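You operate a simulated robot arm through the tools that you are given. There is no shell and no other tool.

You run a simulated robot arm. Do the job below in one go: nothing can be reset, and whatever is moved stays where it is left.

JOB
Top up the small carton with the grey wad and fold it shut.
Fine: the wad lies on the picture and reaches the fill line or higher; all four flaps end flat, stripe and arrow underneath.

It is judged by the outcome, as a careful person would: the job done as asked, and still so three seconds after it is handed in. It fails if anything else is knocked over, pushed out of place, dropped, spilled or broken. Flat cloth is picked up by pressing the open fingertips on it (5 to 10 N) and closing them slowly along it; thin cloth reads only 2 to 8 mm in the jaws.

ROBOT AND FRAMES
A 6-joint arm with a fingered hand, fixed in place. Base frame: the origin is at the foot of the arm, x ahead of it, y to its left, z up; the work surface is at about z = 800. Units: mm, degrees, N and s.
With the tool pointing down near the work surface it reaches from about 300 to 700 mm from the base axis. Its first joint turns from -166.0 to 166.0 degrees. Payload 4 kg.
The tool frame sits at the grasp point between the pads (the TCP): z along the fingers, y along the line on which they close. The tips reach 22 mm beyond it. The gripper opens to 112 mm. The gripper's body begins 60 mm behind the TCP. The gripper is a hand of 4 fingers: y runs from the thumb to the fingers, the wrist lies at [0, 0, -218] in the tool frame, and closing takes about 1.5 s.
Orientation is that of the tool frame in the base frame, as a unit quaternion [x, y, z, w]. With the fingers straight down and closing along the base's y, the tool's x points along the base's -x, its y along +y and its z along -z.

CONTROLS
- The arm moves only by the tool nudge_tool. Its argument "increments" is a list of rows, each a list of 6 numbers: the turn, a rotation vector about the base's x, y, z in units of 45 degrees (1.0 is 45 degrees), then the shift along the base's x, y, z in units of 300 mm (1.0 is 300 mm). In form: [[ax, ay, az, x, y, z], ...]. A call has 1 to 20 rows; each row is the pose to reach, as a shift and turn from the pose commanded when the call began. "grip" is the finger opening in m, from 0 to 0.112, set as the call begins (left out, the last holds). A call with a number of a shift or a turn outside -1 to 1 is refused whole. Each row takes 0.2 s and may step no farther than 50 mm and 8.6 degrees from the row before; otherwise, or with a gripper value out of range, the whole call is refused. Where a pose cannot be reached the arm comes as near as it can. A force on the tool above 40 N (or 10 N above the force at the start of the call, whichever is more), or a blocked arm, ends the call early, and 0.2 s more pass. The fingers move at their own pace (about 45 mm/s each) and stop on an object; they squeeze with about 26 N. The grip force told is the motor's: it shows also when the fingers shut on nothing. Time passes only in rows, and 0.2 s behind the last, so rows that repeat a pose let the fingers close. The reply holds the time, the measured pose of the TCP, the force on the tool along the base axes, the opening and the grip force, in the units named above and with some noise, with the torque about the TCP (base axes, N m) and any sound that the robot's microphone picked up, and new pictures: "pictures" is both (left out), scene, wrist or none.
- Cameras (640 x 400 px; columns grow to the right, rows downward): "scene" is fixed at [229.2, 498, 1579]; the picture's right is [-0.66, -0.75, 0.00], its down [-0.60, 0.52, -0.61] and it looks along [0.46, -0.40, -0.80] (base axes); focal length 244 px, centre (320, 200). "wrist" rides on the gripper at [69, 4, -83] in the tool frame; the picture's right is [-0.06, 1.00, 0.00], its down [-0.77, -0.05, -0.64] and it looks along [-0.64, -0.04, 0.77] (tool axes); focal length 243 px, centre (320, 200). There is no depth. A picture from a camera that has moved, and an enlarged one, comes with that camera's place and axes in the base frame and with its lens. The place of the scene camera against the robot may be out by one fixed shift of up to 25 mm in any direction.
- set_fingers(finger1, finger2, finger3, thumb_bend): sets how far each is bent, from 0 (flat) to 1 (curled in); at 0.3 the hand is open as for a grip, at 0.7 the pads meet at the TCP. One left out holds its place. A second passes; each finger stops where it meets its share of the squeeze, and holds until it gets a number again. A gripper value or a shape takes the hand back. It gives what a move gives, with no picture; readings hold the bend of each and the force on the fingers (four entries, about 0 where the hand has none), thumb and palm.
- grasp_type(shape): the hand has 4 fingers and takes this shape, open, in about a second: jaw (thumb against the fingers, like two jaws); tri (thumb and two fingers); tip (a fingertip pinch); poke (one finger out to press); point (the index stretched); flat (the hand flat); cup (the hand cupped); fist (a fist). The gripper value then closes the fingers along that shape, each until it touches; the sizes above hold for jaw. It gives what a move gives, with no picture.
- inspect(camera, box): a new picture of the part [left, top, right, bottom] of that camera's present view, enlarged. The clock stands still meanwhile.
- finish_job(): hands the job in; it is judged then, once.

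Places have to be worked out from the pictures, the camera data and where the tool is seen. Open the gripper and draw the arm clear of the work before you hand the job in, unless the task says otherwise.

The tools are called as a command line: name --pt "numbers of a row" for each row, then --argument value for the rest, lists and objects as JSON in quotes. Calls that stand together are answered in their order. nudge_tool: Moves the arm, as the interface text tells. Its arguments: {"type":"object","properties":{"increments":{"type":"array"},"grip":{"type":"number"},"pictures":{"type":"string","enum":["both","scene","wrist","none"]}},"required":["increments"]} The other tools are called the same way: grasp_type (shape) gives the hand a shape; set_fingers (finger1, finger2, finger3, thumb_bend) moves the fingers one by one; inspect (camera, box) takes an enlarged picture of a part of a camera's view; finish_job () hands the job in.

At the start:

```text
time: 0.0
position: [398.3, 30.2, 1248.6]
tool_rot: [0.0, 1.0, 0.0, 0.0]
wrist_force: [0.1, 0.1, 0.7]
wrist_torque: [-0.04, 0.02, 0.04]
gripper_width: 111.9
gripper_force: 0.1
shape: jaw
bend: [0.3, 0.3, 0.3, 0.3]
finger forces: [0.1, 0.0, 0.0, 0.0, 0.0, 0.0]
```

scene: 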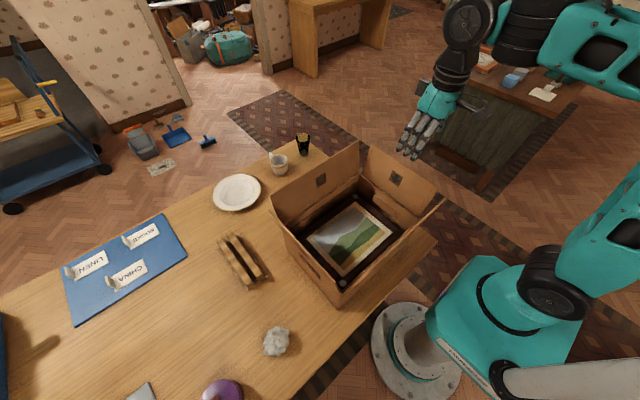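
wrist: 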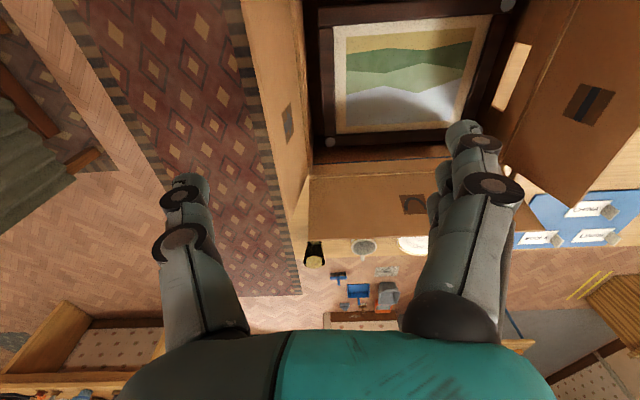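

I see an open carton with a framed picture in it, and a grey wad on the table. I'll enlarge the carton and the table items first.

inspect --camera "scene" --box '[260, 130, 460, 310]'

inspect --camera "scene" --box '[40, 200, 320, 400]'

inspect --camera "wrist" --box '[240, 0, 640, 250]'

```text
2.22 times, centred on (360, 220) of scene
camera zoom: at [229.2, 498.0, 1579.0], right [-0.66, -0.75, 0.0], down [-0.6, 0.52, -0.61], along [0.46, -0.4, -0.8], focal length 542 px, centre (231, 156)
```

zoom: 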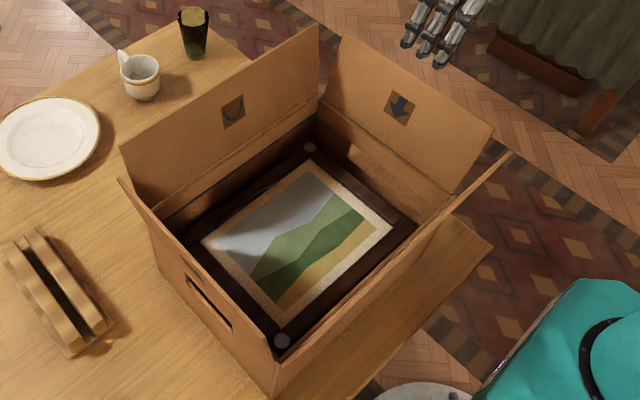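

```text
2.00 times, centred on (180, 300) of scene
camera zoom: at [229.2, 498.0, 1579.0], right [-0.66, -0.75, 0.0], down [-0.6, 0.52, -0.61], along [0.46, -0.4, -0.8], focal length 488 px, centre (600, 0)
```

zoom: 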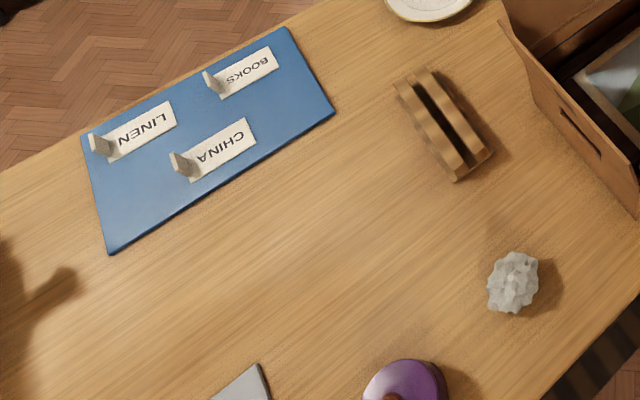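

```text
1.60 times, centred on (440, 125) of wrist
camera zoom: at [328.0, 35.7, 1331.9], right [0.06, 1.0, 0.0], down [0.77, -0.05, 0.64], along [0.64, -0.04, -0.77], focal length 388 px, centre (128, 320)
```

zoom: 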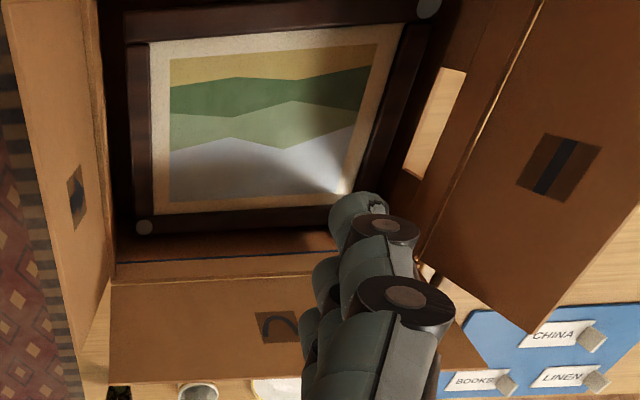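

The scene view puts the carton around (450,171). Its flaps show a stripe (+y side), an arrow (-y side) and a curve (+x side); the wad is near (381,521). I'll lift and tilt the hand so the wrist camera looks straight down into the carton.

nudge_tool --pt "0 0.178 0 0.08 0.094 0.03" --pt "0 0.356 0 0.16 0.188 0.06" --pt "0 0.534 0 0.24 0.282 0.09" --pt "0 0.712 0 0.32 0.376 0.115" --pt "0 0.889 0 0.407 0.47 0.138" --pt "0 0.889 0 0.407 0.47 0.138" --pictures "both"

```text
time: 1.4
position: [413.0, 129.5, 1157.6]
tool_rot: [0.0, 0.94, 0.0, -0.342]
wrist_force: [0.2, -0.2, -0.7]
wrist_torque: [0.0, -0.01, -0.01]
gripper_width: 112.1
gripper_force: 0.0
shape: jaw
bend: [0.3, 0.3, 0.3, 0.3]
finger forces: [0.1, 0.0, 0.0, 0.0, 0.0, 0.0]
out of reach, approached as far as the arm can: row 3, 4, 5, 6
camera wrist: at [412.3, 134.4, 1265.0], right [0.05, 1.0, -0.04], down [1.0, -0.05, 0.0], along [0.0, -0.04, -1.0], focal length 243 px, centre (320, 200)
```

scene: 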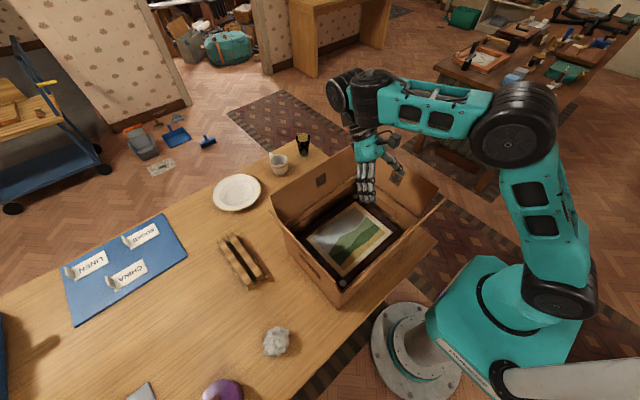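
wrist: 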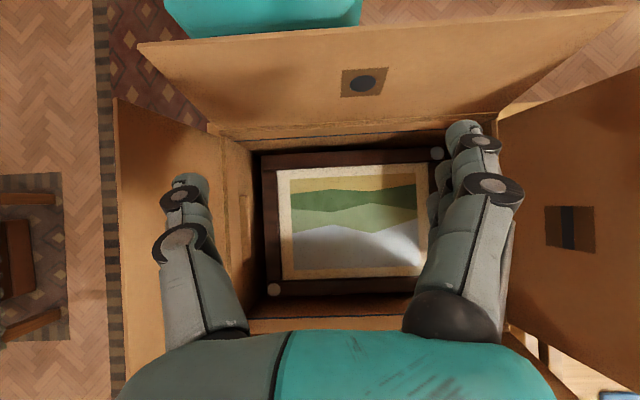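

The carton's rim is at about z 990 and the picture's top at about z 895. I'll look closely for the fill line on the inner walls.

inspect --camera "wrist" --box '[200, 100, 520, 340]'

inspect --camera "scene" --box '[260, 130, 360, 240]'

inspect --camera "scene" --box '[250, 310, 310, 370]'

```text
1.67 times, centred on (360, 220) of wrist
camera zoom: at [412.3, 134.4, 1265.0], right [0.05, 1.0, -0.04], down [1.0, -0.05, 0.0], along [0.0, -0.04, -1.0], focal length 404 px, centre (253, 167)
```

zoom: 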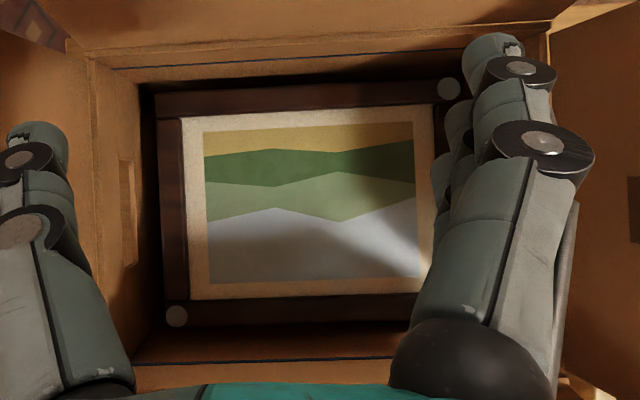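

```text
3.64 times, centred on (310, 185) of scene
camera zoom: at [229.2, 498.0, 1579.0], right [-0.66, -0.75, 0.0], down [-0.6, 0.52, -0.61], along [0.46, -0.4, -0.8], focal length 888 px, centre (356, 254)
```

zoom: 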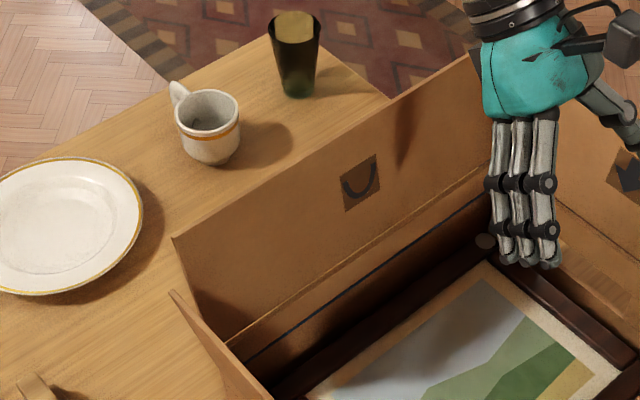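

```text
6.67 times, centred on (280, 340) of scene
camera zoom: at [229.2, 498.0, 1579.0], right [-0.66, -0.75, 0.0], down [-0.6, 0.52, -0.61], along [0.46, -0.4, -0.8], focal length 1628 px, centre (587, -733)
```

zoom: 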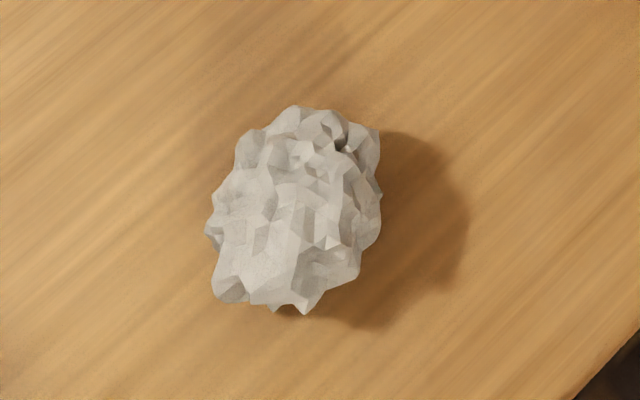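

The fill line is a dark blue line close under the rim, at about z 970, so the wad has to stand roughly 75–80 mm above the picture. The last move stopped out of reach, so I'll make a tiny move to see what pose the next increments count from.

nudge_tool --pt "0 0 0 0 0 0.02" --pictures "none"

```text
time: 1.8
position: [412.5, 129.4, 1159.4]
tool_rot: [0.0, 0.94, 0.0, -0.341]
wrist_force: [-0.2, -0.5, 0.0]
wrist_torque: [0.02, -0.01, 0.0]
gripper_width: 112.2
gripper_force: 0.0
shape: jaw
bend: [0.3, 0.3, 0.3, 0.3]
finger forces: [0.1, 0.0, 0.1, 0.1, 0.0, 0.0]
```

The increments now seem to count from the achieved pose. I'll untilt and raise in small steps, away from the flaps.

nudge_tool --pt "0 -0.15 0 -0.03 0 0.08" --pt "0 -0.3 0 -0.06 0 0.16" --pt "0 -0.45 0 -0.08 0 0.24" --pt "0 -0.6 0 -0.08 0.0 0.3" --pt "0 -0.75 0 -0.08 0 0.33" --pt "0 -0.889 0 -0.08 0 0.33" --pt "0 -0.889 0 -0.08 0 0.33" --pictures "none"

```text
time: 3.4
position: [386.7, 130.5, 1253.2]
tool_rot: [0.001, 1.0, 0.0, -0.001]
wrist_force: [0.4, 0.1, 0.3]
wrist_torque: [0.0, 0.01, 0.02]
gripper_width: 111.9
gripper_force: 0.1
shape: jaw
bend: [0.3, 0.3, 0.3, 0.3]
finger forces: [0.0, 0.1, 0.1, 0.1, 0.0, 0.1]
```

The hand is upright and clear above the flaps. Now I'll travel over the wad to look at it from above with the wrist camera.

nudge_tool --pt "0 0 0 -0.04 0.15 0" --pt "0 0 0 -0.08 0.3 0" --pt "0 0 0 -0.12 0.45 0" --pt "0 0 0 -0.16 0.6 0" --pt "0 0 0 -0.2 0.75 0" --pt "0 0 0 -0.24 0.9 0" --pt "0 0 0 -0.29 1.0 -0.1" --pt "0 0 0 -0.29 1.0 -0.25" --pt "0 0 0 -0.29 1.0 -0.4" --pt "0 0 0 -0.29 1.0 -0.5" --pt "0 0 0 -0.29 1.0 -0.5" --pictures "both"

```text
time: 5.8
position: [300.8, 430.3, 1100.1]
tool_rot: [0.0, 1.0, -0.001, -0.001]
wrist_force: [-0.2, -0.6, -0.8]
wrist_torque: [-0.02, -0.01, 0.01]
gripper_width: 111.9
gripper_force: 0.1
shape: jaw
bend: [0.3, 0.3, 0.3, 0.3]
finger forces: [0.0, 0.0, 0.0, 0.0, 0.1, 0.0]
camera wrist: at [230.9, 434.4, 1182.1], right [0.06, 1.0, 0.0], down [0.77, -0.05, 0.64], along [0.64, -0.04, -0.77], focal length 243 px, centre (320, 200)
```

scene: 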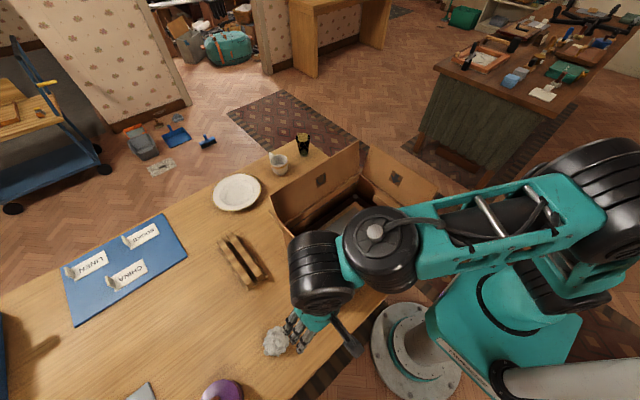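
wrist: 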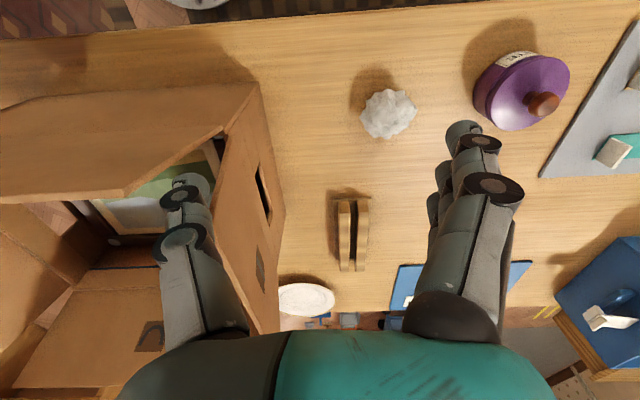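

The wad sits near (365,524), and the purple jar about 130 mm beyond it in +y. I'll enlarge the wad to judge its shape and long axis.

inspect --camera "wrist" --box '[330, 60, 450, 160]'

inspect --camera "wrist" --box '[0, 60, 300, 340]'

inspect --camera "wrist" --box '[430, 30, 640, 180]'

```text
4.00 times, centred on (390, 110) of wrist
camera zoom: at [230.9, 434.4, 1182.1], right [0.06, 1.0, 0.0], down [0.77, -0.05, 0.64], along [0.64, -0.04, -0.77], focal length 970 px, centre (40, 560)
```

zoom: 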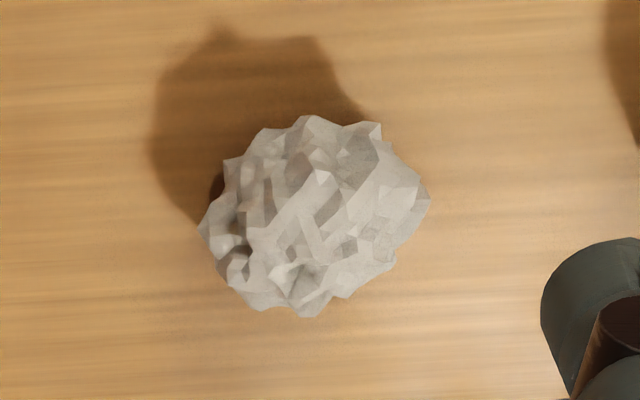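

```text
1.43 times, centred on (150, 200) of wrist
camera zoom: at [230.9, 434.4, 1182.1], right [0.06, 1.0, 0.0], down [0.77, -0.05, 0.64], along [0.64, -0.04, -0.77], focal length 347 px, centre (563, 200)
```

zoom: 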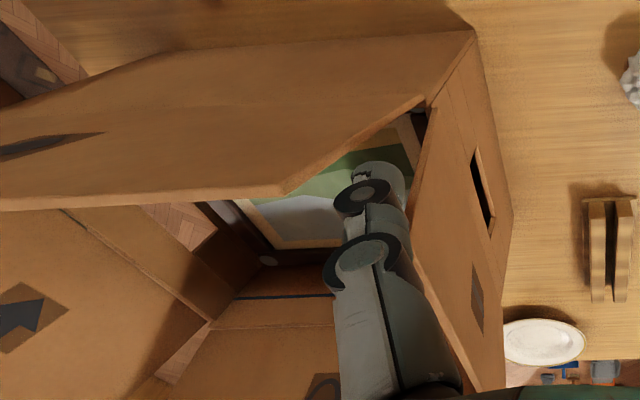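

```text
2.67 times, centred on (535, 105) of wrist
camera zoom: at [230.9, 434.4, 1182.1], right [0.06, 1.0, 0.0], down [0.77, -0.05, 0.64], along [0.64, -0.04, -0.77], focal length 647 px, centre (-253, 453)
```

zoom: 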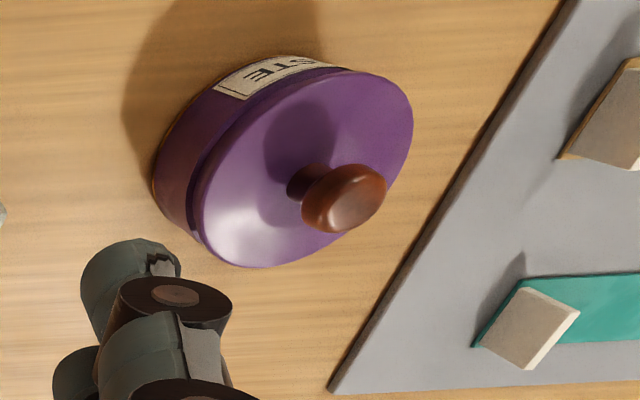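

The wad is about 70–80 mm across with its centre near (366,525,836). From several views, the carton interior spans x 326–568 and y 9–343. The rim is at about z 965, the fill line at 937 and the picture at 895, so the wad should clear the line. I'll go to a pre-grasp pose above the wad and check alignment.

nudge_tool --pt "0 0 0 0.1 0.12 0" --pt "0 0 0 0.2 0.25 -0.05" --pt "0 0 0 0.217 0.317 -0.18" --pt "0 0 0 0.217 0.317 -0.33" --pt "0 0 0 0.217 0.317 -0.45" --pt "0 0 0 0.217 0.317 -0.5" --pt "0 0 0 0.217 0.317 -0.5" --pictures "both"

```text
refused: row 2 steps farther than a row can; nothing moved
```

Row 2 stepped slightly more than 50 mm, so I'll use smaller steps to the same pose.

nudge_tool --pt "0 0 0 0.08 0.11 0" --pt "0 0 0 0.16 0.22 -0.05" --pt "0 0 0 0.217 0.317 -0.12" --pt "0 0 0 0.217 0.317 -0.26" --pt "0 0 0 0.217 0.317 -0.4" --pt "0 0 0 0.217 0.317 -0.5" --pt "0 0 0 0.217 0.317 -0.5" --pictures "both"

```text
time: 7.4
position: [365.3, 525.3, 949.7]
tool_rot: [0.0, 1.0, 0.0, 0.0]
wrist_force: [-0.6, 0.6, -0.6]
wrist_torque: [0.0, 0.0, -0.03]
gripper_width: 112.0
gripper_force: 0.1
shape: jaw
bend: [0.3, 0.3, 0.3, 0.3]
finger forces: [0.0, 0.1, 0.1, 0.0, 0.0, 0.0]
camera wrist: at [295.3, 529.6, 1032.0], right [0.06, 1.0, 0.0], down [0.77, -0.05, 0.64], along [0.64, -0.04, -0.77], focal length 243 px, centre (320, 200)
```

scene: 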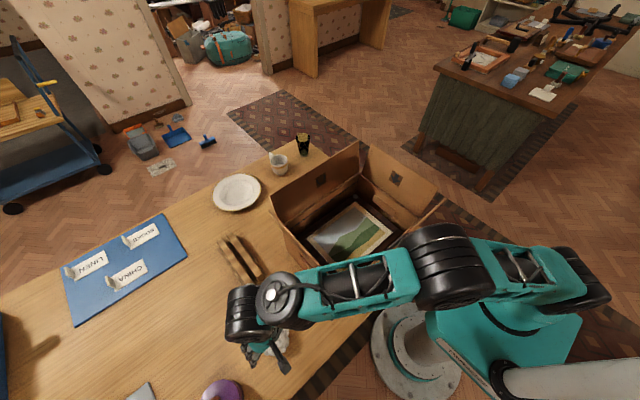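
wrist: 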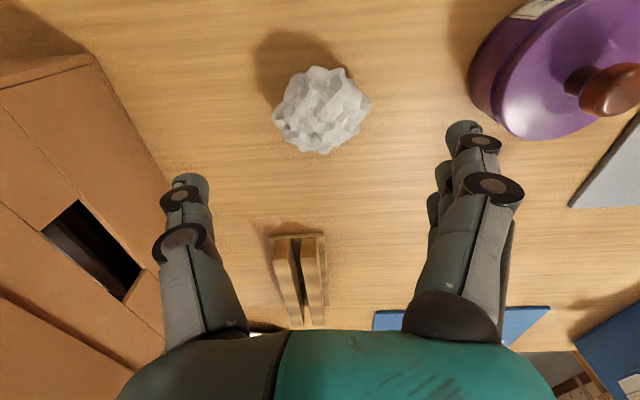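

The wad is centred between the jaws at (364,526) with about 16 mm clearance on each side. I'll descend so the tips stay about 12 mm above the table.

nudge_tool --pt "0 0 0 0 0 -0.12" --pt "0 0 0 0 0 -0.24" --pt "0 0 0 0 0 -0.34" --pt "0 0 0 0 0 -0.387" --pt "0 0 0 0 0 -0.387" --pictures "both"

```text
time: 8.6
position: [364.6, 526.3, 833.2]
tool_rot: [0.001, 1.0, -0.001, 0.0]
wrist_force: [-0.1, -0.1, -0.8]
wrist_torque: [-0.01, -0.01, -0.01]
gripper_width: 112.0
gripper_force: 0.0
shape: jaw
bend: [0.3, 0.3, 0.3, 0.3]
finger forces: [0.1, 0.0, 0.1, 0.1, 0.0, 0.0]
camera wrist: at [294.7, 530.0, 915.6], right [0.06, 1.0, 0.0], down [0.77, -0.05, 0.64], along [0.64, -0.04, -0.77], focal length 243 px, centre (320, 200)
```

scene: 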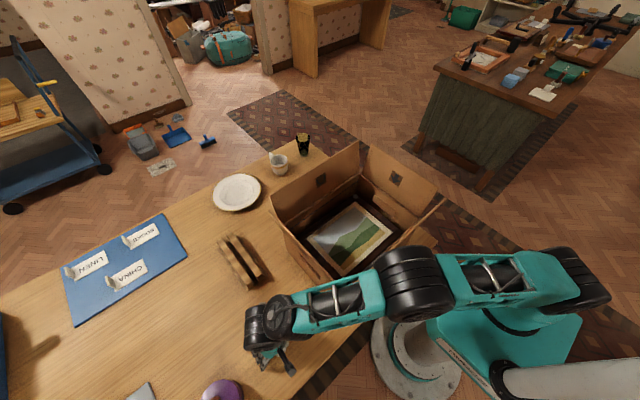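
wrist: 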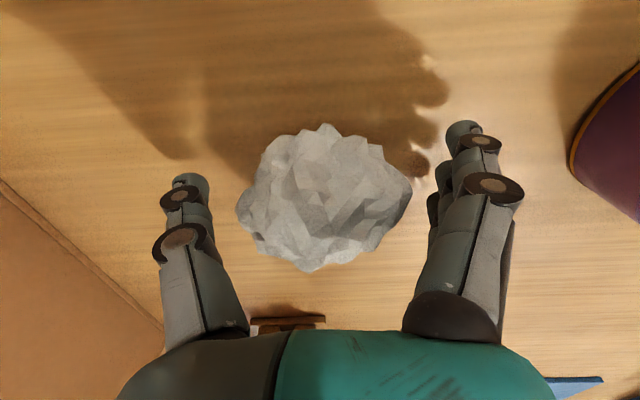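

The wad is centred between thumb and fingers. I'll close gently to about 70 mm first to see how firm it is.

nudge_tool --pt "0 0 0 0 0 0" --pt "0 0 0 0 0 0" --pt "0 0 0 0 0 0" --pt "0 0 0 0 0 0" --pt "0 0 0 0 0 0" --grip 0.07 --pictures "wrist"

```text
time: 9.8
position: [364.3, 526.2, 835.2]
tool_rot: [0.0, 1.0, 0.001, 0.0]
wrist_force: [-0.2, 0.3, 0.0]
wrist_torque: [0.04, -0.02, -0.01]
gripper_width: 56.8
gripper_force: 0.0
shape: jaw
bend: [0.71, 0.71, 0.71, 0.7]
finger forces: [0.3, 0.0, 0.1, 0.1, 0.5, 0.1]
camera wrist: at [294.7, 529.9, 915.9], right [0.06, 1.0, 0.0], down [0.77, -0.05, 0.64], along [0.64, -0.04, -0.77], focal length 243 px, centre (320, 200)
```

wrist: 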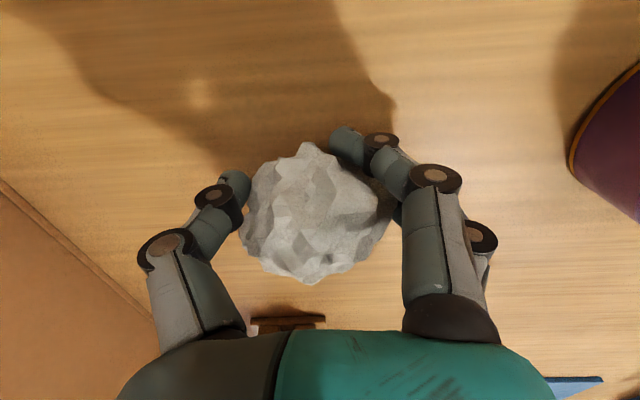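

The fingers are touching the wad but only lightly, at 57 mm and near-zero force. I'll close a bit more to get a real hold.

nudge_tool --pt "0 0 0 0 0 0" --pt "0 0 0 0 0 0" --pt "0 0 0 0 0 0" --pt "0 0 0 0 0 0" --grip 0.052 --pictures "wrist"

```text
time: 10.8
position: [364.7, 525.2, 833.5]
tool_rot: [0.0, 1.0, -0.001, 0.0]
wrist_force: [-0.8, -0.3, -0.8]
wrist_torque: [0.0, 0.01, 0.01]
gripper_width: 33.6
gripper_force: 4.8
shape: jaw
bend: [0.61, 0.62, 0.72, 0.71]
finger forces: [0.0, 0.1, 0.1, 0.0, 0.1, 0.0]
camera wrist: at [294.7, 529.9, 915.9], right [0.06, 1.0, 0.0], down [0.77, -0.05, 0.64], along [0.64, -0.04, -0.77], focal length 243 px, centre (320, 200)
```

wrist: 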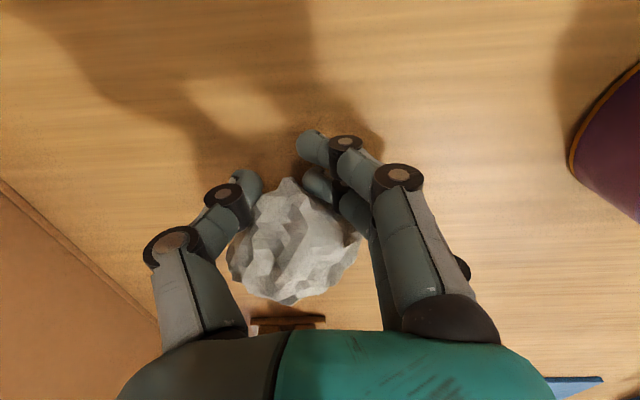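

The wad is slipping toward +x out of the pinch instead of being held. I'll reopen and re-centre on it.

nudge_tool --pt "0 0 0 0 0 0" --pt "0 0 0 0 0 0" --pt "0 0 0 0 0 0" --pt "0 0 0 0 0 0" --pt "0 0 0 0 0 0" --pt "0 0 0 0 0 0" --grip 0.112 --pictures "both"

```text
time: 12.2
position: [364.3, 526.4, 833.5]
tool_rot: [0.0, 1.0, 0.001, 0.0]
wrist_force: [-0.2, -0.7, -0.1]
wrist_torque: [-0.01, 0.02, 0.02]
gripper_width: 111.5
gripper_force: 0.1
shape: jaw
bend: [0.3, 0.3, 0.3, 0.3]
finger forces: [0.1, 0.1, 0.1, 0.1, 0.1, 0.1]
camera wrist: at [294.7, 529.9, 915.9], right [0.06, 1.0, 0.0], down [0.77, -0.05, 0.64], along [0.64, -0.04, -0.77], focal length 243 px, centre (320, 200)
```

scene: 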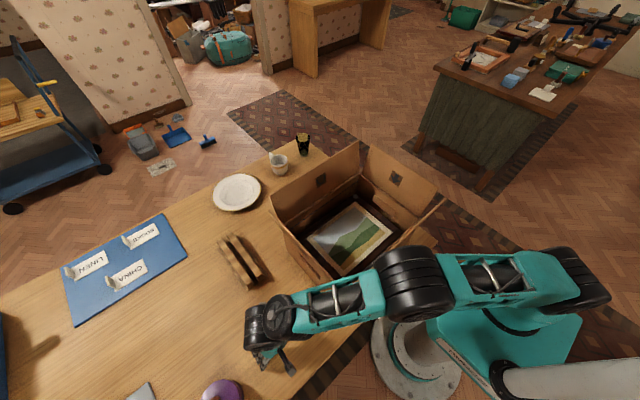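
wrist: 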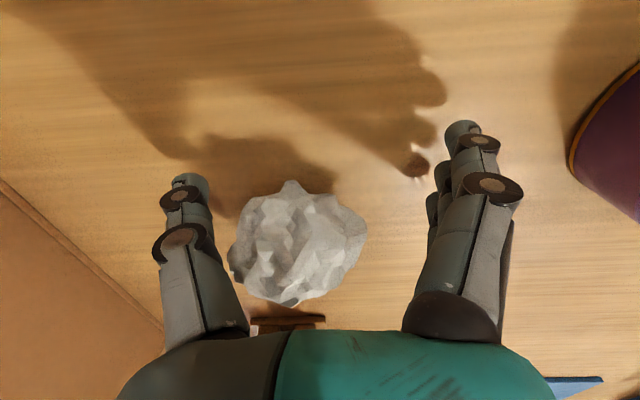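

The wad has moved to about (391,513). I'll shift the open hand to straddle it, a bit lower and slightly on the +x side, and check alignment.

nudge_tool --pt "0 0 0 0 -0.043 0" --pt "0 0 0 0.05 -0.043 0" --pt "0 0 0 0.1 -0.043 -0.015" --pt "0 0 0 0.1 -0.043 -0.015" --pictures "both"

```text
time: 13.2
position: [395.3, 512.1, 829.9]
tool_rot: [0.0, 1.0, -0.001, 0.0]
wrist_force: [0.3, -0.9, -0.4]
wrist_torque: [-0.02, -0.01, 0.01]
gripper_width: 112.0
gripper_force: 0.1
shape: jaw
bend: [0.3, 0.3, 0.3, 0.3]
finger forces: [0.0, 0.0, 0.0, 0.1, 0.0, 0.1]
camera wrist: at [325.3, 515.9, 911.0], right [0.06, 1.0, 0.0], down [0.77, -0.05, 0.64], along [0.64, -0.04, -0.77], focal length 243 px, centre (320, 200)
```

scene: 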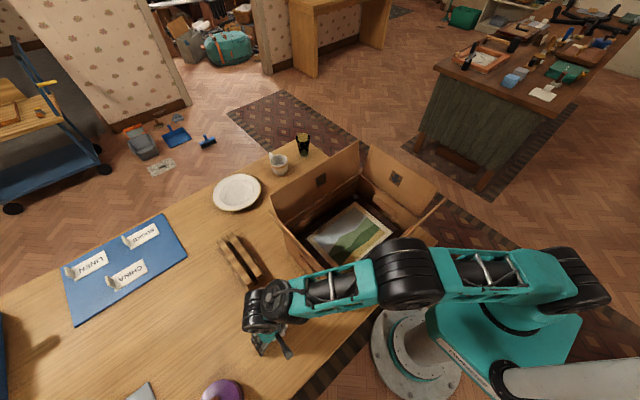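
wrist: 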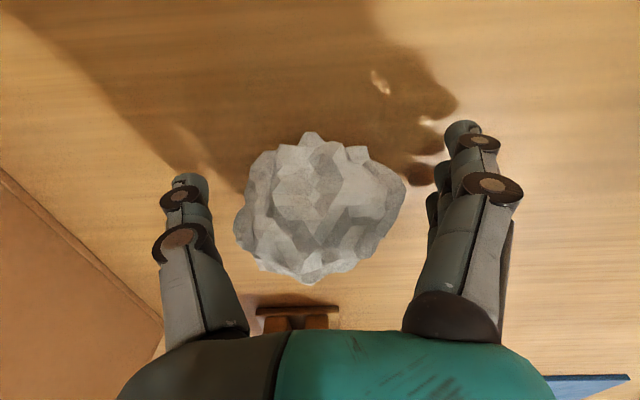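

Well centred now. I'll close further in one go so that all three fingers load against the thumb.

nudge_tool --pt "0 0 0 0 0 0" --pt "0 0 0 0 0 0" --pt "0 0 0 0 0 0" --pt "0 0 0 0 0 0" --pt "0 0 0 0 0 0" --pt "0 0 0 0 0 0" --grip 0.06 --pictures "wrist"

```text
time: 14.6
position: [396.2, 511.5, 829.8]
tool_rot: [0.0, 1.0, 0.001, 0.0]
wrist_force: [-0.8, -0.9, -0.7]
wrist_torque: [-0.01, 0.01, -0.05]
gripper_width: 24.1
gripper_force: 25.9
shape: jaw
bend: [0.71, 0.76, 0.75, 0.74]
finger forces: [0.0, 7.4, 21.7, 0.0, 25.6, 0.0]
camera wrist: at [325.1, 516.0, 911.1], right [0.06, 1.0, 0.0], down [0.77, -0.05, 0.64], along [0.64, -0.04, -0.77], focal length 243 px, centre (320, 200)
```

wrist: 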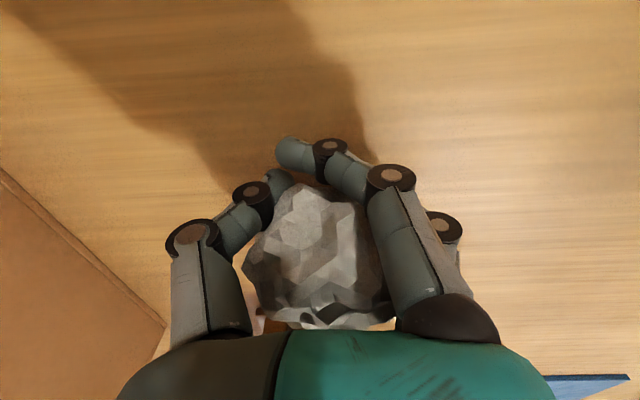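

Now there's a real grip, with the thumb at 26 N and the fingers at 22 and 7 N, and the wad is cradled in the hand. I'll lift slowly and check that it comes along.

nudge_tool --pt "0 0 0 0 0 0.04" --pt "0 0 0 0 0 0.09" --pt "0 0 0 0 0 0.15" --pt "0 0 0 0 0 0.2" --pt "0 0 0 0 0 0.2" --pictures "both"

```text
time: 15.8
position: [396.3, 511.8, 890.2]
tool_rot: [0.0, 1.0, 0.0, 0.0]
wrist_force: [0.3, -0.3, 0.1]
wrist_torque: [-0.01, 0.02, 0.0]
gripper_width: 24.0
gripper_force: 25.9
shape: jaw
bend: [0.71, 0.76, 0.75, 0.74]
finger forces: [0.0, 7.3, 21.8, 0.1, 25.5, 0.0]
camera wrist: at [324.6, 516.8, 971.3], right [0.06, 1.0, 0.0], down [0.77, -0.05, 0.64], along [0.64, -0.04, -0.77], focal length 243 px, centre (320, 200)
```

scene: 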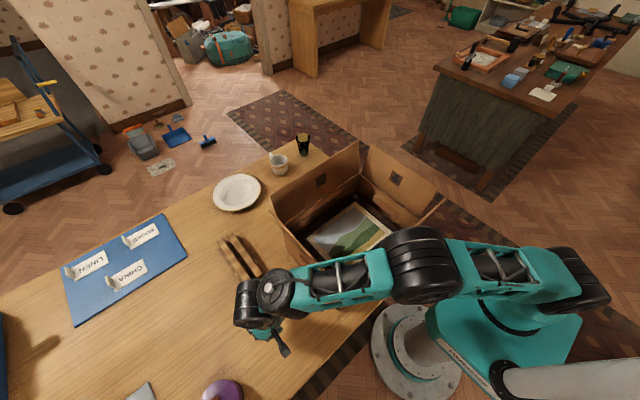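
wrist: 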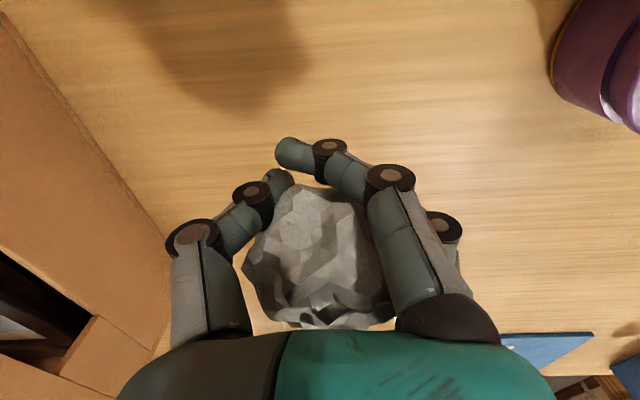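

The wad came up with the hand and the grip is steady. I'll raise it well above the flap tops.

nudge_tool --pt "0 0 0 0 0 0.15" --pt "0 0 0 0 0 0.3" --pt "0 0 0 0 0 0.45" --pt "0 0 0 0 0 0.6" --pt "0 0 0 0 0 0.75" --pt "0 0 0 0 0 0.9" --pt "0 0 0 0 0 1.0" --pt "0 0 0 0 0 1.0" --pictures "wrist"

```text
time: 17.6
position: [383.2, 494.2, 1180.4]
tool_rot: [0.0, 1.0, 0.0, 0.0]
wrist_force: [0.1, 0.1, -0.1]
wrist_torque: [-0.01, 0.01, -0.01]
gripper_width: 23.2
gripper_force: 25.9
shape: jaw
bend: [0.71, 0.76, 0.75, 0.74]
finger forces: [0.1, 7.1, 22.0, 0.1, 25.3, 0.0]
out of reach, approached as far as the arm can: row 6, 7, 8
camera wrist: at [312.2, 498.4, 1262.4], right [0.06, 1.0, 0.0], down [0.77, -0.05, 0.64], along [0.64, -0.04, -0.77], focal length 243 px, centre (320, 200)
```

wrist: 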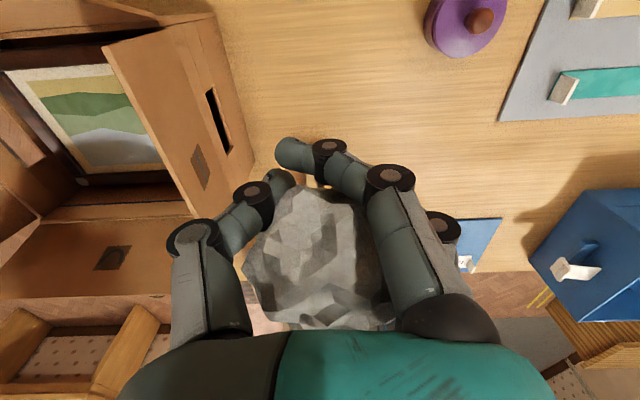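

The wad is high and still held. I'll carry it in -y across to above the carton's centre near (447,190).

nudge_tool --pt "0 0 0 0.02 -0.14 0.02" --pt "0 0 0 0.05 -0.28 0.05" --pt "0 0 0 0.08 -0.42 0.07" --pt "0 0 0 0.11 -0.56 0.07" --pt "0 0 0 0.15 -0.7 0.07" --pt "0 0 0 0.18 -0.84 0.07" --pt "0 0 0 0.213 -0.98 0.07" --pt "0 0 0 0.213 -0.98 0.07" --pictures "both"

```text
time: 19.4
position: [446.7, 201.2, 1201.0]
tool_rot: [0.0, 1.0, 0.0, 0.0]
wrist_force: [-0.3, 0.0, 0.1]
wrist_torque: [0.02, 0.02, 0.02]
gripper_width: 23.2
gripper_force: 25.9
shape: jaw
bend: [0.71, 0.76, 0.75, 0.74]
finger forces: [0.0, 7.1, 22.3, 0.0, 24.9, 0.1]
camera wrist: at [376.9, 204.8, 1283.4], right [0.06, 1.0, 0.0], down [0.77, -0.05, 0.64], along [0.64, -0.04, -0.77], focal length 243 px, centre (320, 200)
```

scene: 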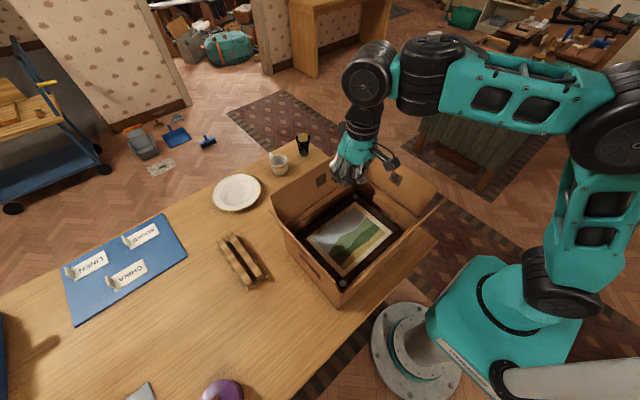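
wrist: 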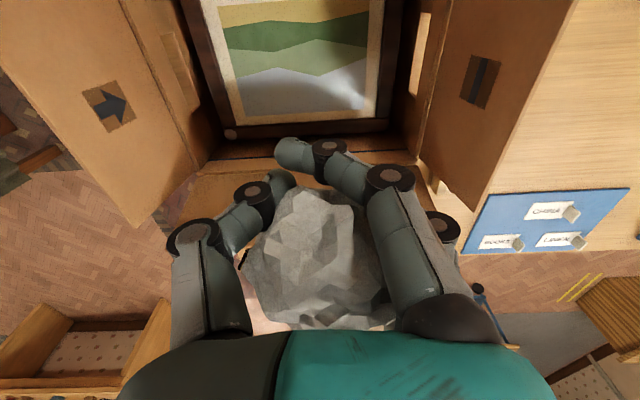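

The wad hangs over the carton, and the picture centre computes to about (447,172). I'll shift to y 172, x 440 and lower into the carton, stopping above the picture to check.

nudge_tool --pt "0 0 0 -0.01 -0.05 0" --pt "0 0 0 -0.02 -0.097 -0.1" --pt "0 0 0 -0.02 -0.097 -0.24" --pt "0 0 0 -0.02 -0.097 -0.38" --pt "0 0 0 -0.02 -0.097 -0.52" --pt "0 0 0 -0.02 -0.097 -0.65" --pt "0 0 0 -0.02 -0.097 -0.75" --pt "0 0 0 -0.02 -0.097 -0.8" --pt "0 0 0 -0.02 -0.097 -0.8" --pictures "both"

```text
time: 21.4
position: [441.4, 169.9, 961.4]
tool_rot: [0.0, 1.0, 0.001, 0.0]
wrist_force: [0.4, 0.3, 0.5]
wrist_torque: [-0.02, -0.01, -0.03]
gripper_width: 22.8
gripper_force: 26.0
shape: jaw
bend: [0.71, 0.76, 0.75, 0.74]
finger forces: [0.0, 6.5, 22.3, 0.1, 24.7, 0.0]
camera wrist: at [370.8, 174.6, 1042.8], right [0.06, 1.0, 0.0], down [0.77, -0.05, 0.64], along [0.64, -0.04, -0.77], focal length 243 px, centre (320, 200)
```

scene: 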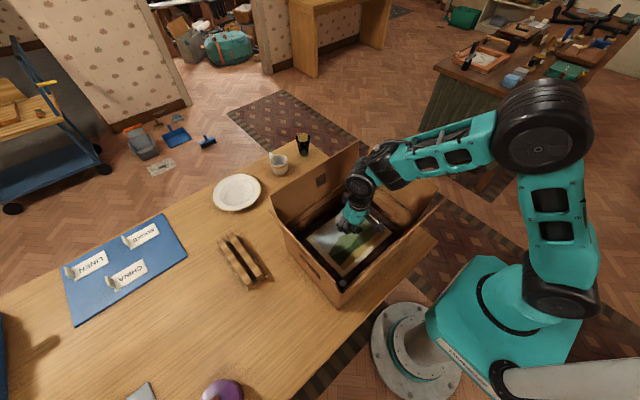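
wrist: 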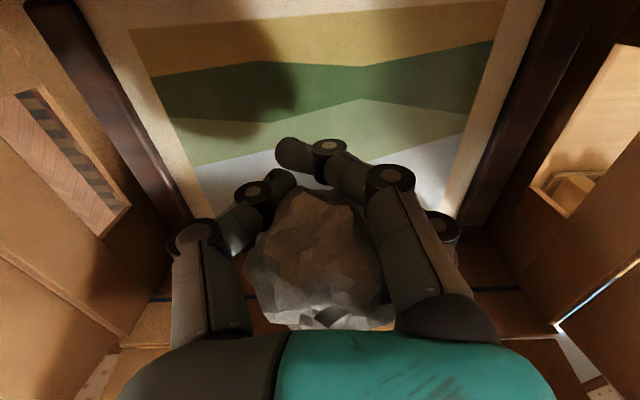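

The wad is inside the carton with room all round. I'll lower it in small steps until it touches the picture.

nudge_tool --pt "0 0 0 0 0 -0.03" --pt "0 0 0 0 0 -0.06" --pt "0 0 0 0 0 -0.085" --pt "0 0 0 0 0 -0.105" --pt "0 0 0 0 0 -0.105" --pictures "wrist"

```text
time: 22.6
position: [441.1, 171.4, 929.3]
tool_rot: [0.0, 1.0, 0.0, -0.001]
wrist_force: [-0.4, 0.5, 0.0]
wrist_torque: [0.02, 0.03, -0.02]
gripper_width: 22.8
gripper_force: 26.1
shape: jaw
bend: [0.71, 0.76, 0.75, 0.74]
finger forces: [0.0, 6.4, 22.2, 0.0, 24.6, 0.0]
camera wrist: at [370.6, 174.9, 1011.5], right [0.06, 1.0, 0.0], down [0.77, -0.05, 0.64], along [0.64, -0.04, -0.77], focal length 243 px, centre (320, 200)
```

wrist: 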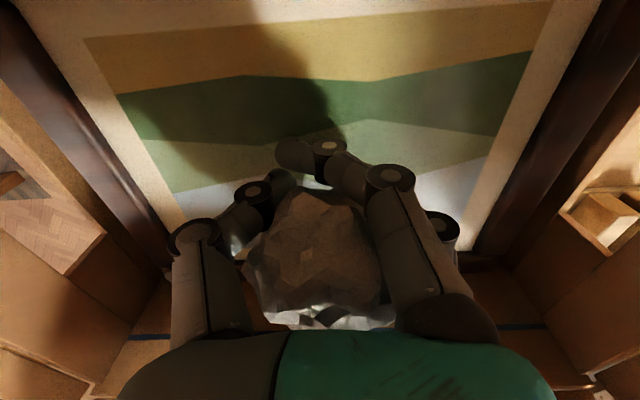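

Still no contact at z 929. I'll keep lowering slowly.

nudge_tool --pt "0 0 0 0 0 -0.015" --pt "0 0 0 0 0 -0.03" --pt "0 0 0 0 0 -0.045" --pt "0 0 0 0 0 -0.06" --pt "0 0 0 0 0 -0.06" --pictures "wrist"

```text
time: 23.8
position: [441.7, 170.7, 912.0]
tool_rot: [0.0, 1.0, -0.001, -0.001]
wrist_force: [-0.1, -0.3, -0.1]
wrist_torque: [-0.02, -0.01, -0.01]
gripper_width: 23.0
gripper_force: 25.7
shape: jaw
bend: [0.71, 0.76, 0.75, 0.74]
finger forces: [0.0, 6.4, 22.4, 0.0, 25.0, 0.1]
camera wrist: at [371.1, 175.2, 993.6], right [0.06, 1.0, 0.0], down [0.77, -0.05, 0.64], along [0.64, -0.04, -0.77], focal length 243 px, centre (320, 200)
```

wrist: 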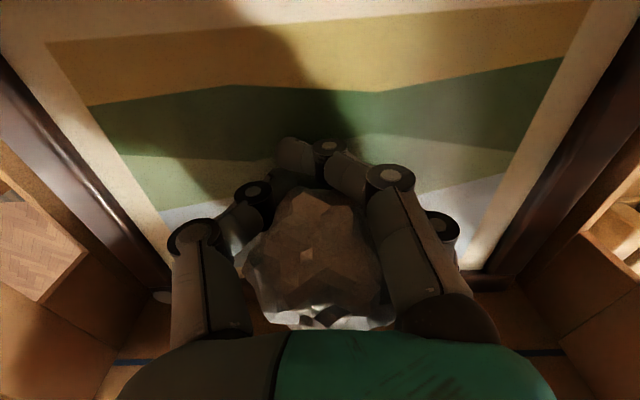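

No contact yet at z 912, so the picture surface lies below the frame edge. I'll continue in finer steps.

nudge_tool --pt "0 0 0 0 0 -0.01" --pt "0 0 0 0 0 -0.02" --pt "0 0 0 0 0 -0.03" --pt "0 0 0 0 0 -0.04" --pt "0 0 0 0 0 -0.04" --pictures "wrist"

```text
time: 24.4
position: [442.3, 170.7, 909.9]
tool_rot: [0.001, 1.0, 0.002, 0.004]
wrist_force: [-3.0, -1.4, 13.6]
wrist_torque: [-0.32, 0.06, -0.06]
gripper_width: 23.9
gripper_force: 26.1
shape: jaw
bend: [0.71, 0.76, 0.76, 0.74]
finger forces: [0.0, 6.4, 24.6, 0.1, 40.3, 0.1]
stopped in row 2: the force on the tool passed its limit at 46 N (the readings are from after the stop); the commanded pose is now the measured one
camera wrist: at [371.6, 175.3, 992.2], right [0.06, 1.0, 0.0], down [0.76, -0.05, 0.65], along [0.65, -0.04, -0.76], focal length 243 px, centre (320, 200)
```

wrist: 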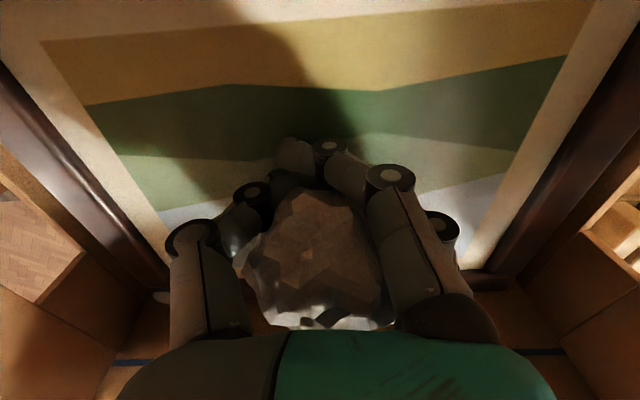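

The fingertips have touched the picture (surface about z 888). I'll raise 8 mm to unload it, then open the hand.

nudge_tool --pt "0 0 0 0 0 0.015" --pt "0 0 0 0 0 0.025" --pt "0 0 0 0 0 0.025" --pictures "none"

nudge_tool --pt "0 0 0 0 0 0" --pt "0 0 0 0 0 0" --pt "0 0 0 0 0 0" --pt "0 0 0 0 0 0" --pt "0 0 0 0 0 0" --pt "0 0 0 0 0 0" --pt "0 0 0 0 0 0" --pt "0 0 0 0 0 0" --grip 0.112 --pictures "both"

```text
time: 25.1
position: [442.2, 170.9, 916.5]
tool_rot: [0.001, 1.0, 0.0, 0.003]
wrist_force: [-0.8, 0.0, -0.3]
wrist_torque: [0.01, -0.03, 0.01]
gripper_width: 22.9
gripper_force: 25.5
shape: jaw
bend: [0.71, 0.76, 0.76, 0.74]
finger forces: [0.1, 6.5, 22.8, 0.0, 25.1, 0.1]
```

```text
time: 26.9
position: [441.9, 171.6, 917.1]
tool_rot: [0.0, 1.0, 0.001, 0.003]
wrist_force: [0.3, -0.1, -1.2]
wrist_torque: [-0.04, 0.0, -0.02]
gripper_width: 111.8
gripper_force: 0.2
shape: jaw
bend: [0.3, 0.3, 0.3, 0.3]
finger forces: [0.0, 0.0, 0.0, 0.0, 0.0, 0.1]
camera wrist: at [371.2, 175.4, 998.9], right [0.06, 1.0, 0.0], down [0.76, -0.05, 0.65], along [0.64, -0.04, -0.76], focal length 243 px, centre (320, 200)
```

scene: 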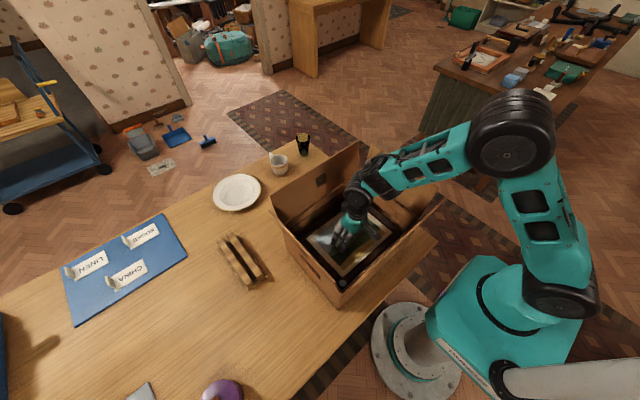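
wrist: 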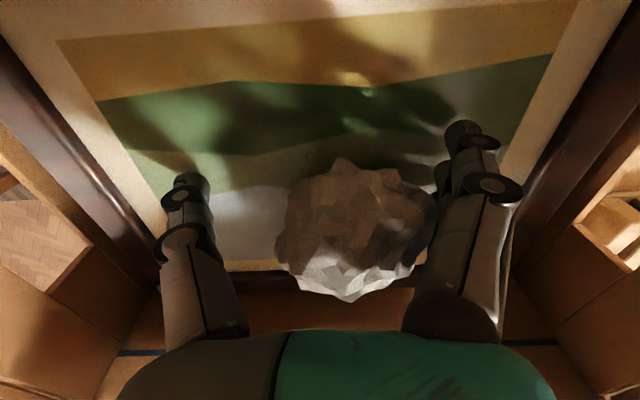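

The wad has been released onto the picture. I'll lift the open hand straight up slowly and check.

nudge_tool --pt "0 0 0 0 -0.015 0.02" --pt "0 0 0 0 -0.015 0.06" --pt "0 0 0 0 -0.015 0.12" --pt "0 0 0 0 -0.015 0.22" --pt "0 0 0 0 -0.015 0.36" --pt "0 0 0 0 -0.015 0.5" --pt "0 0 0 0 -0.015 0.64" --pt "0 0 0 -0.03 -0.015 0.78" --pt "0 0 0 -0.06 -0.015 0.92" --pt "0 0 0 -0.08 -0.015 1.0" --pt "0 0 0 -0.08 -0.015 1.0" --pictures "both"

```text
time: 29.4
position: [420.9, 164.8, 1218.2]
tool_rot: [0.0, 1.0, 0.001, 0.003]
wrist_force: [0.0, 0.1, -0.2]
wrist_torque: [-0.02, 0.01, -0.01]
gripper_width: 112.1
gripper_force: 0.1
shape: jaw
bend: [0.3, 0.3, 0.3, 0.3]
finger forces: [0.0, 0.0, 0.0, 0.1, 0.1, 0.1]
camera wrist: at [348.2, 169.1, 1299.1], right [0.06, 1.0, 0.0], down [0.76, -0.05, 0.65], along [0.64, -0.04, -0.76], focal length 243 px, centre (320, 200)
```

scene: 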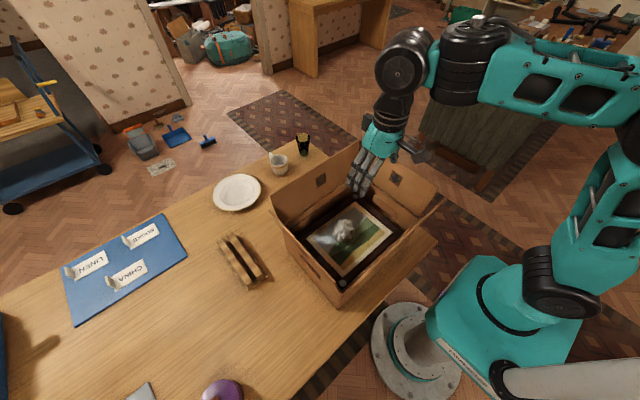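
wrist: 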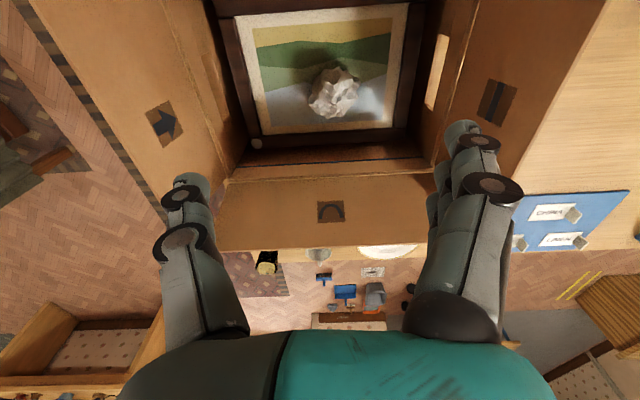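

inspect --camera "scene" --box '[265, 150, 445, 310]'

inspect --camera "wrist" --box '[200, 0, 480, 260]'

```text
2.50 times, centred on (355, 230) of scene
camera zoom: at [229.2, 498.0, 1579.0], right [-0.66, -0.75, 0.0], down [-0.6, 0.52, -0.61], along [0.46, -0.4, -0.8], focal length 610 px, centre (232, 125)
```

zoom: 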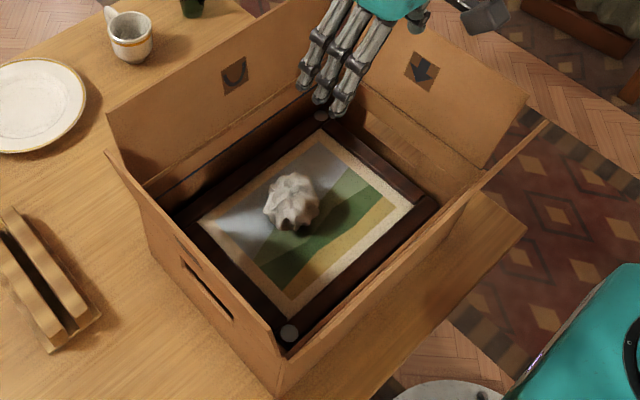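

```text
1.54 times, centred on (340, 130) of wrist
camera zoom: at [348.2, 169.1, 1299.1], right [0.06, 1.0, 0.0], down [0.76, -0.05, 0.65], along [0.64, -0.04, -0.76], focal length 373 px, centre (289, 308)
```

zoom: 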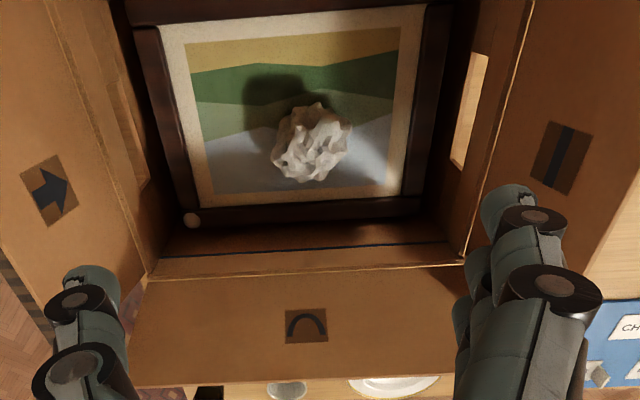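

The wad lies on the picture near (462,186). I need to check that its top clears the fill line, so I'll take a straight-down view for triangulation with this oblique one.

nudge_tool --pt "0 0.15 0 0.02 0.01 -0.03" --pt "0 0.3 0 0.04 0.02 -0.08" --pt "0 0.45 0 0.06 0.03 -0.13" --pt "0 0.6 0 0.08 0.04 -0.18" --pt "0 0.75 0 0.1 0.05 -0.24" --pt "0 0.889 0 0.113 0.057 -0.293" --pt "0 0.889 0 0.113 0.057 -0.293" --pictures "wrist"

inspect --camera "wrist" --box '[180, 80, 500, 320]'

```text
time: 30.9
position: [438.7, 176.0, 1116.6]
tool_rot: [0.0, 0.941, 0.0, -0.338]
wrist_force: [-0.2, 0.2, 1.2]
wrist_torque: [-0.01, 0.04, 0.0]
gripper_width: 112.1
gripper_force: 0.1
shape: jaw
bend: [0.3, 0.3, 0.3, 0.3]
finger forces: [0.0, 0.0, 0.1, 0.0, 0.0, 0.0]
out of reach, approached as far as the arm can: row 2, 3, 6, 7
camera wrist: at [437.4, 180.7, 1223.4], right [0.05, 1.0, -0.04], down [1.0, -0.05, 0.01], along [0.01, -0.04, -1.0], focal length 243 px, centre (320, 200)
```

wrist: 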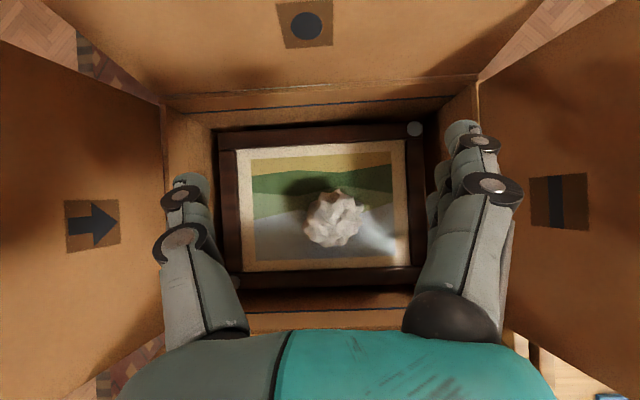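

```text
1.67 times, centred on (340, 200) of wrist
camera zoom: at [437.4, 180.7, 1223.4], right [0.05, 1.0, -0.04], down [1.0, -0.05, 0.01], along [0.01, -0.04, -1.0], focal length 404 px, centre (287, 200)
```

zoom: 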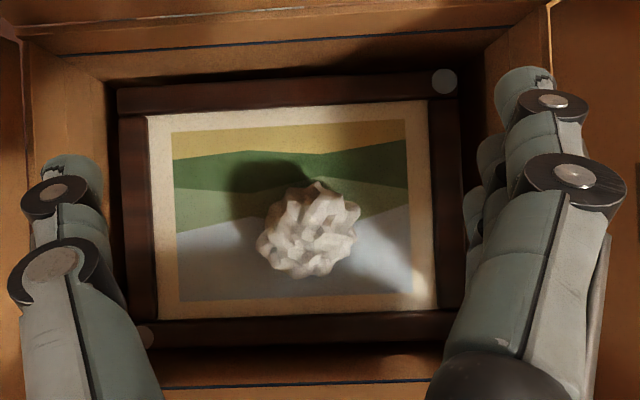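

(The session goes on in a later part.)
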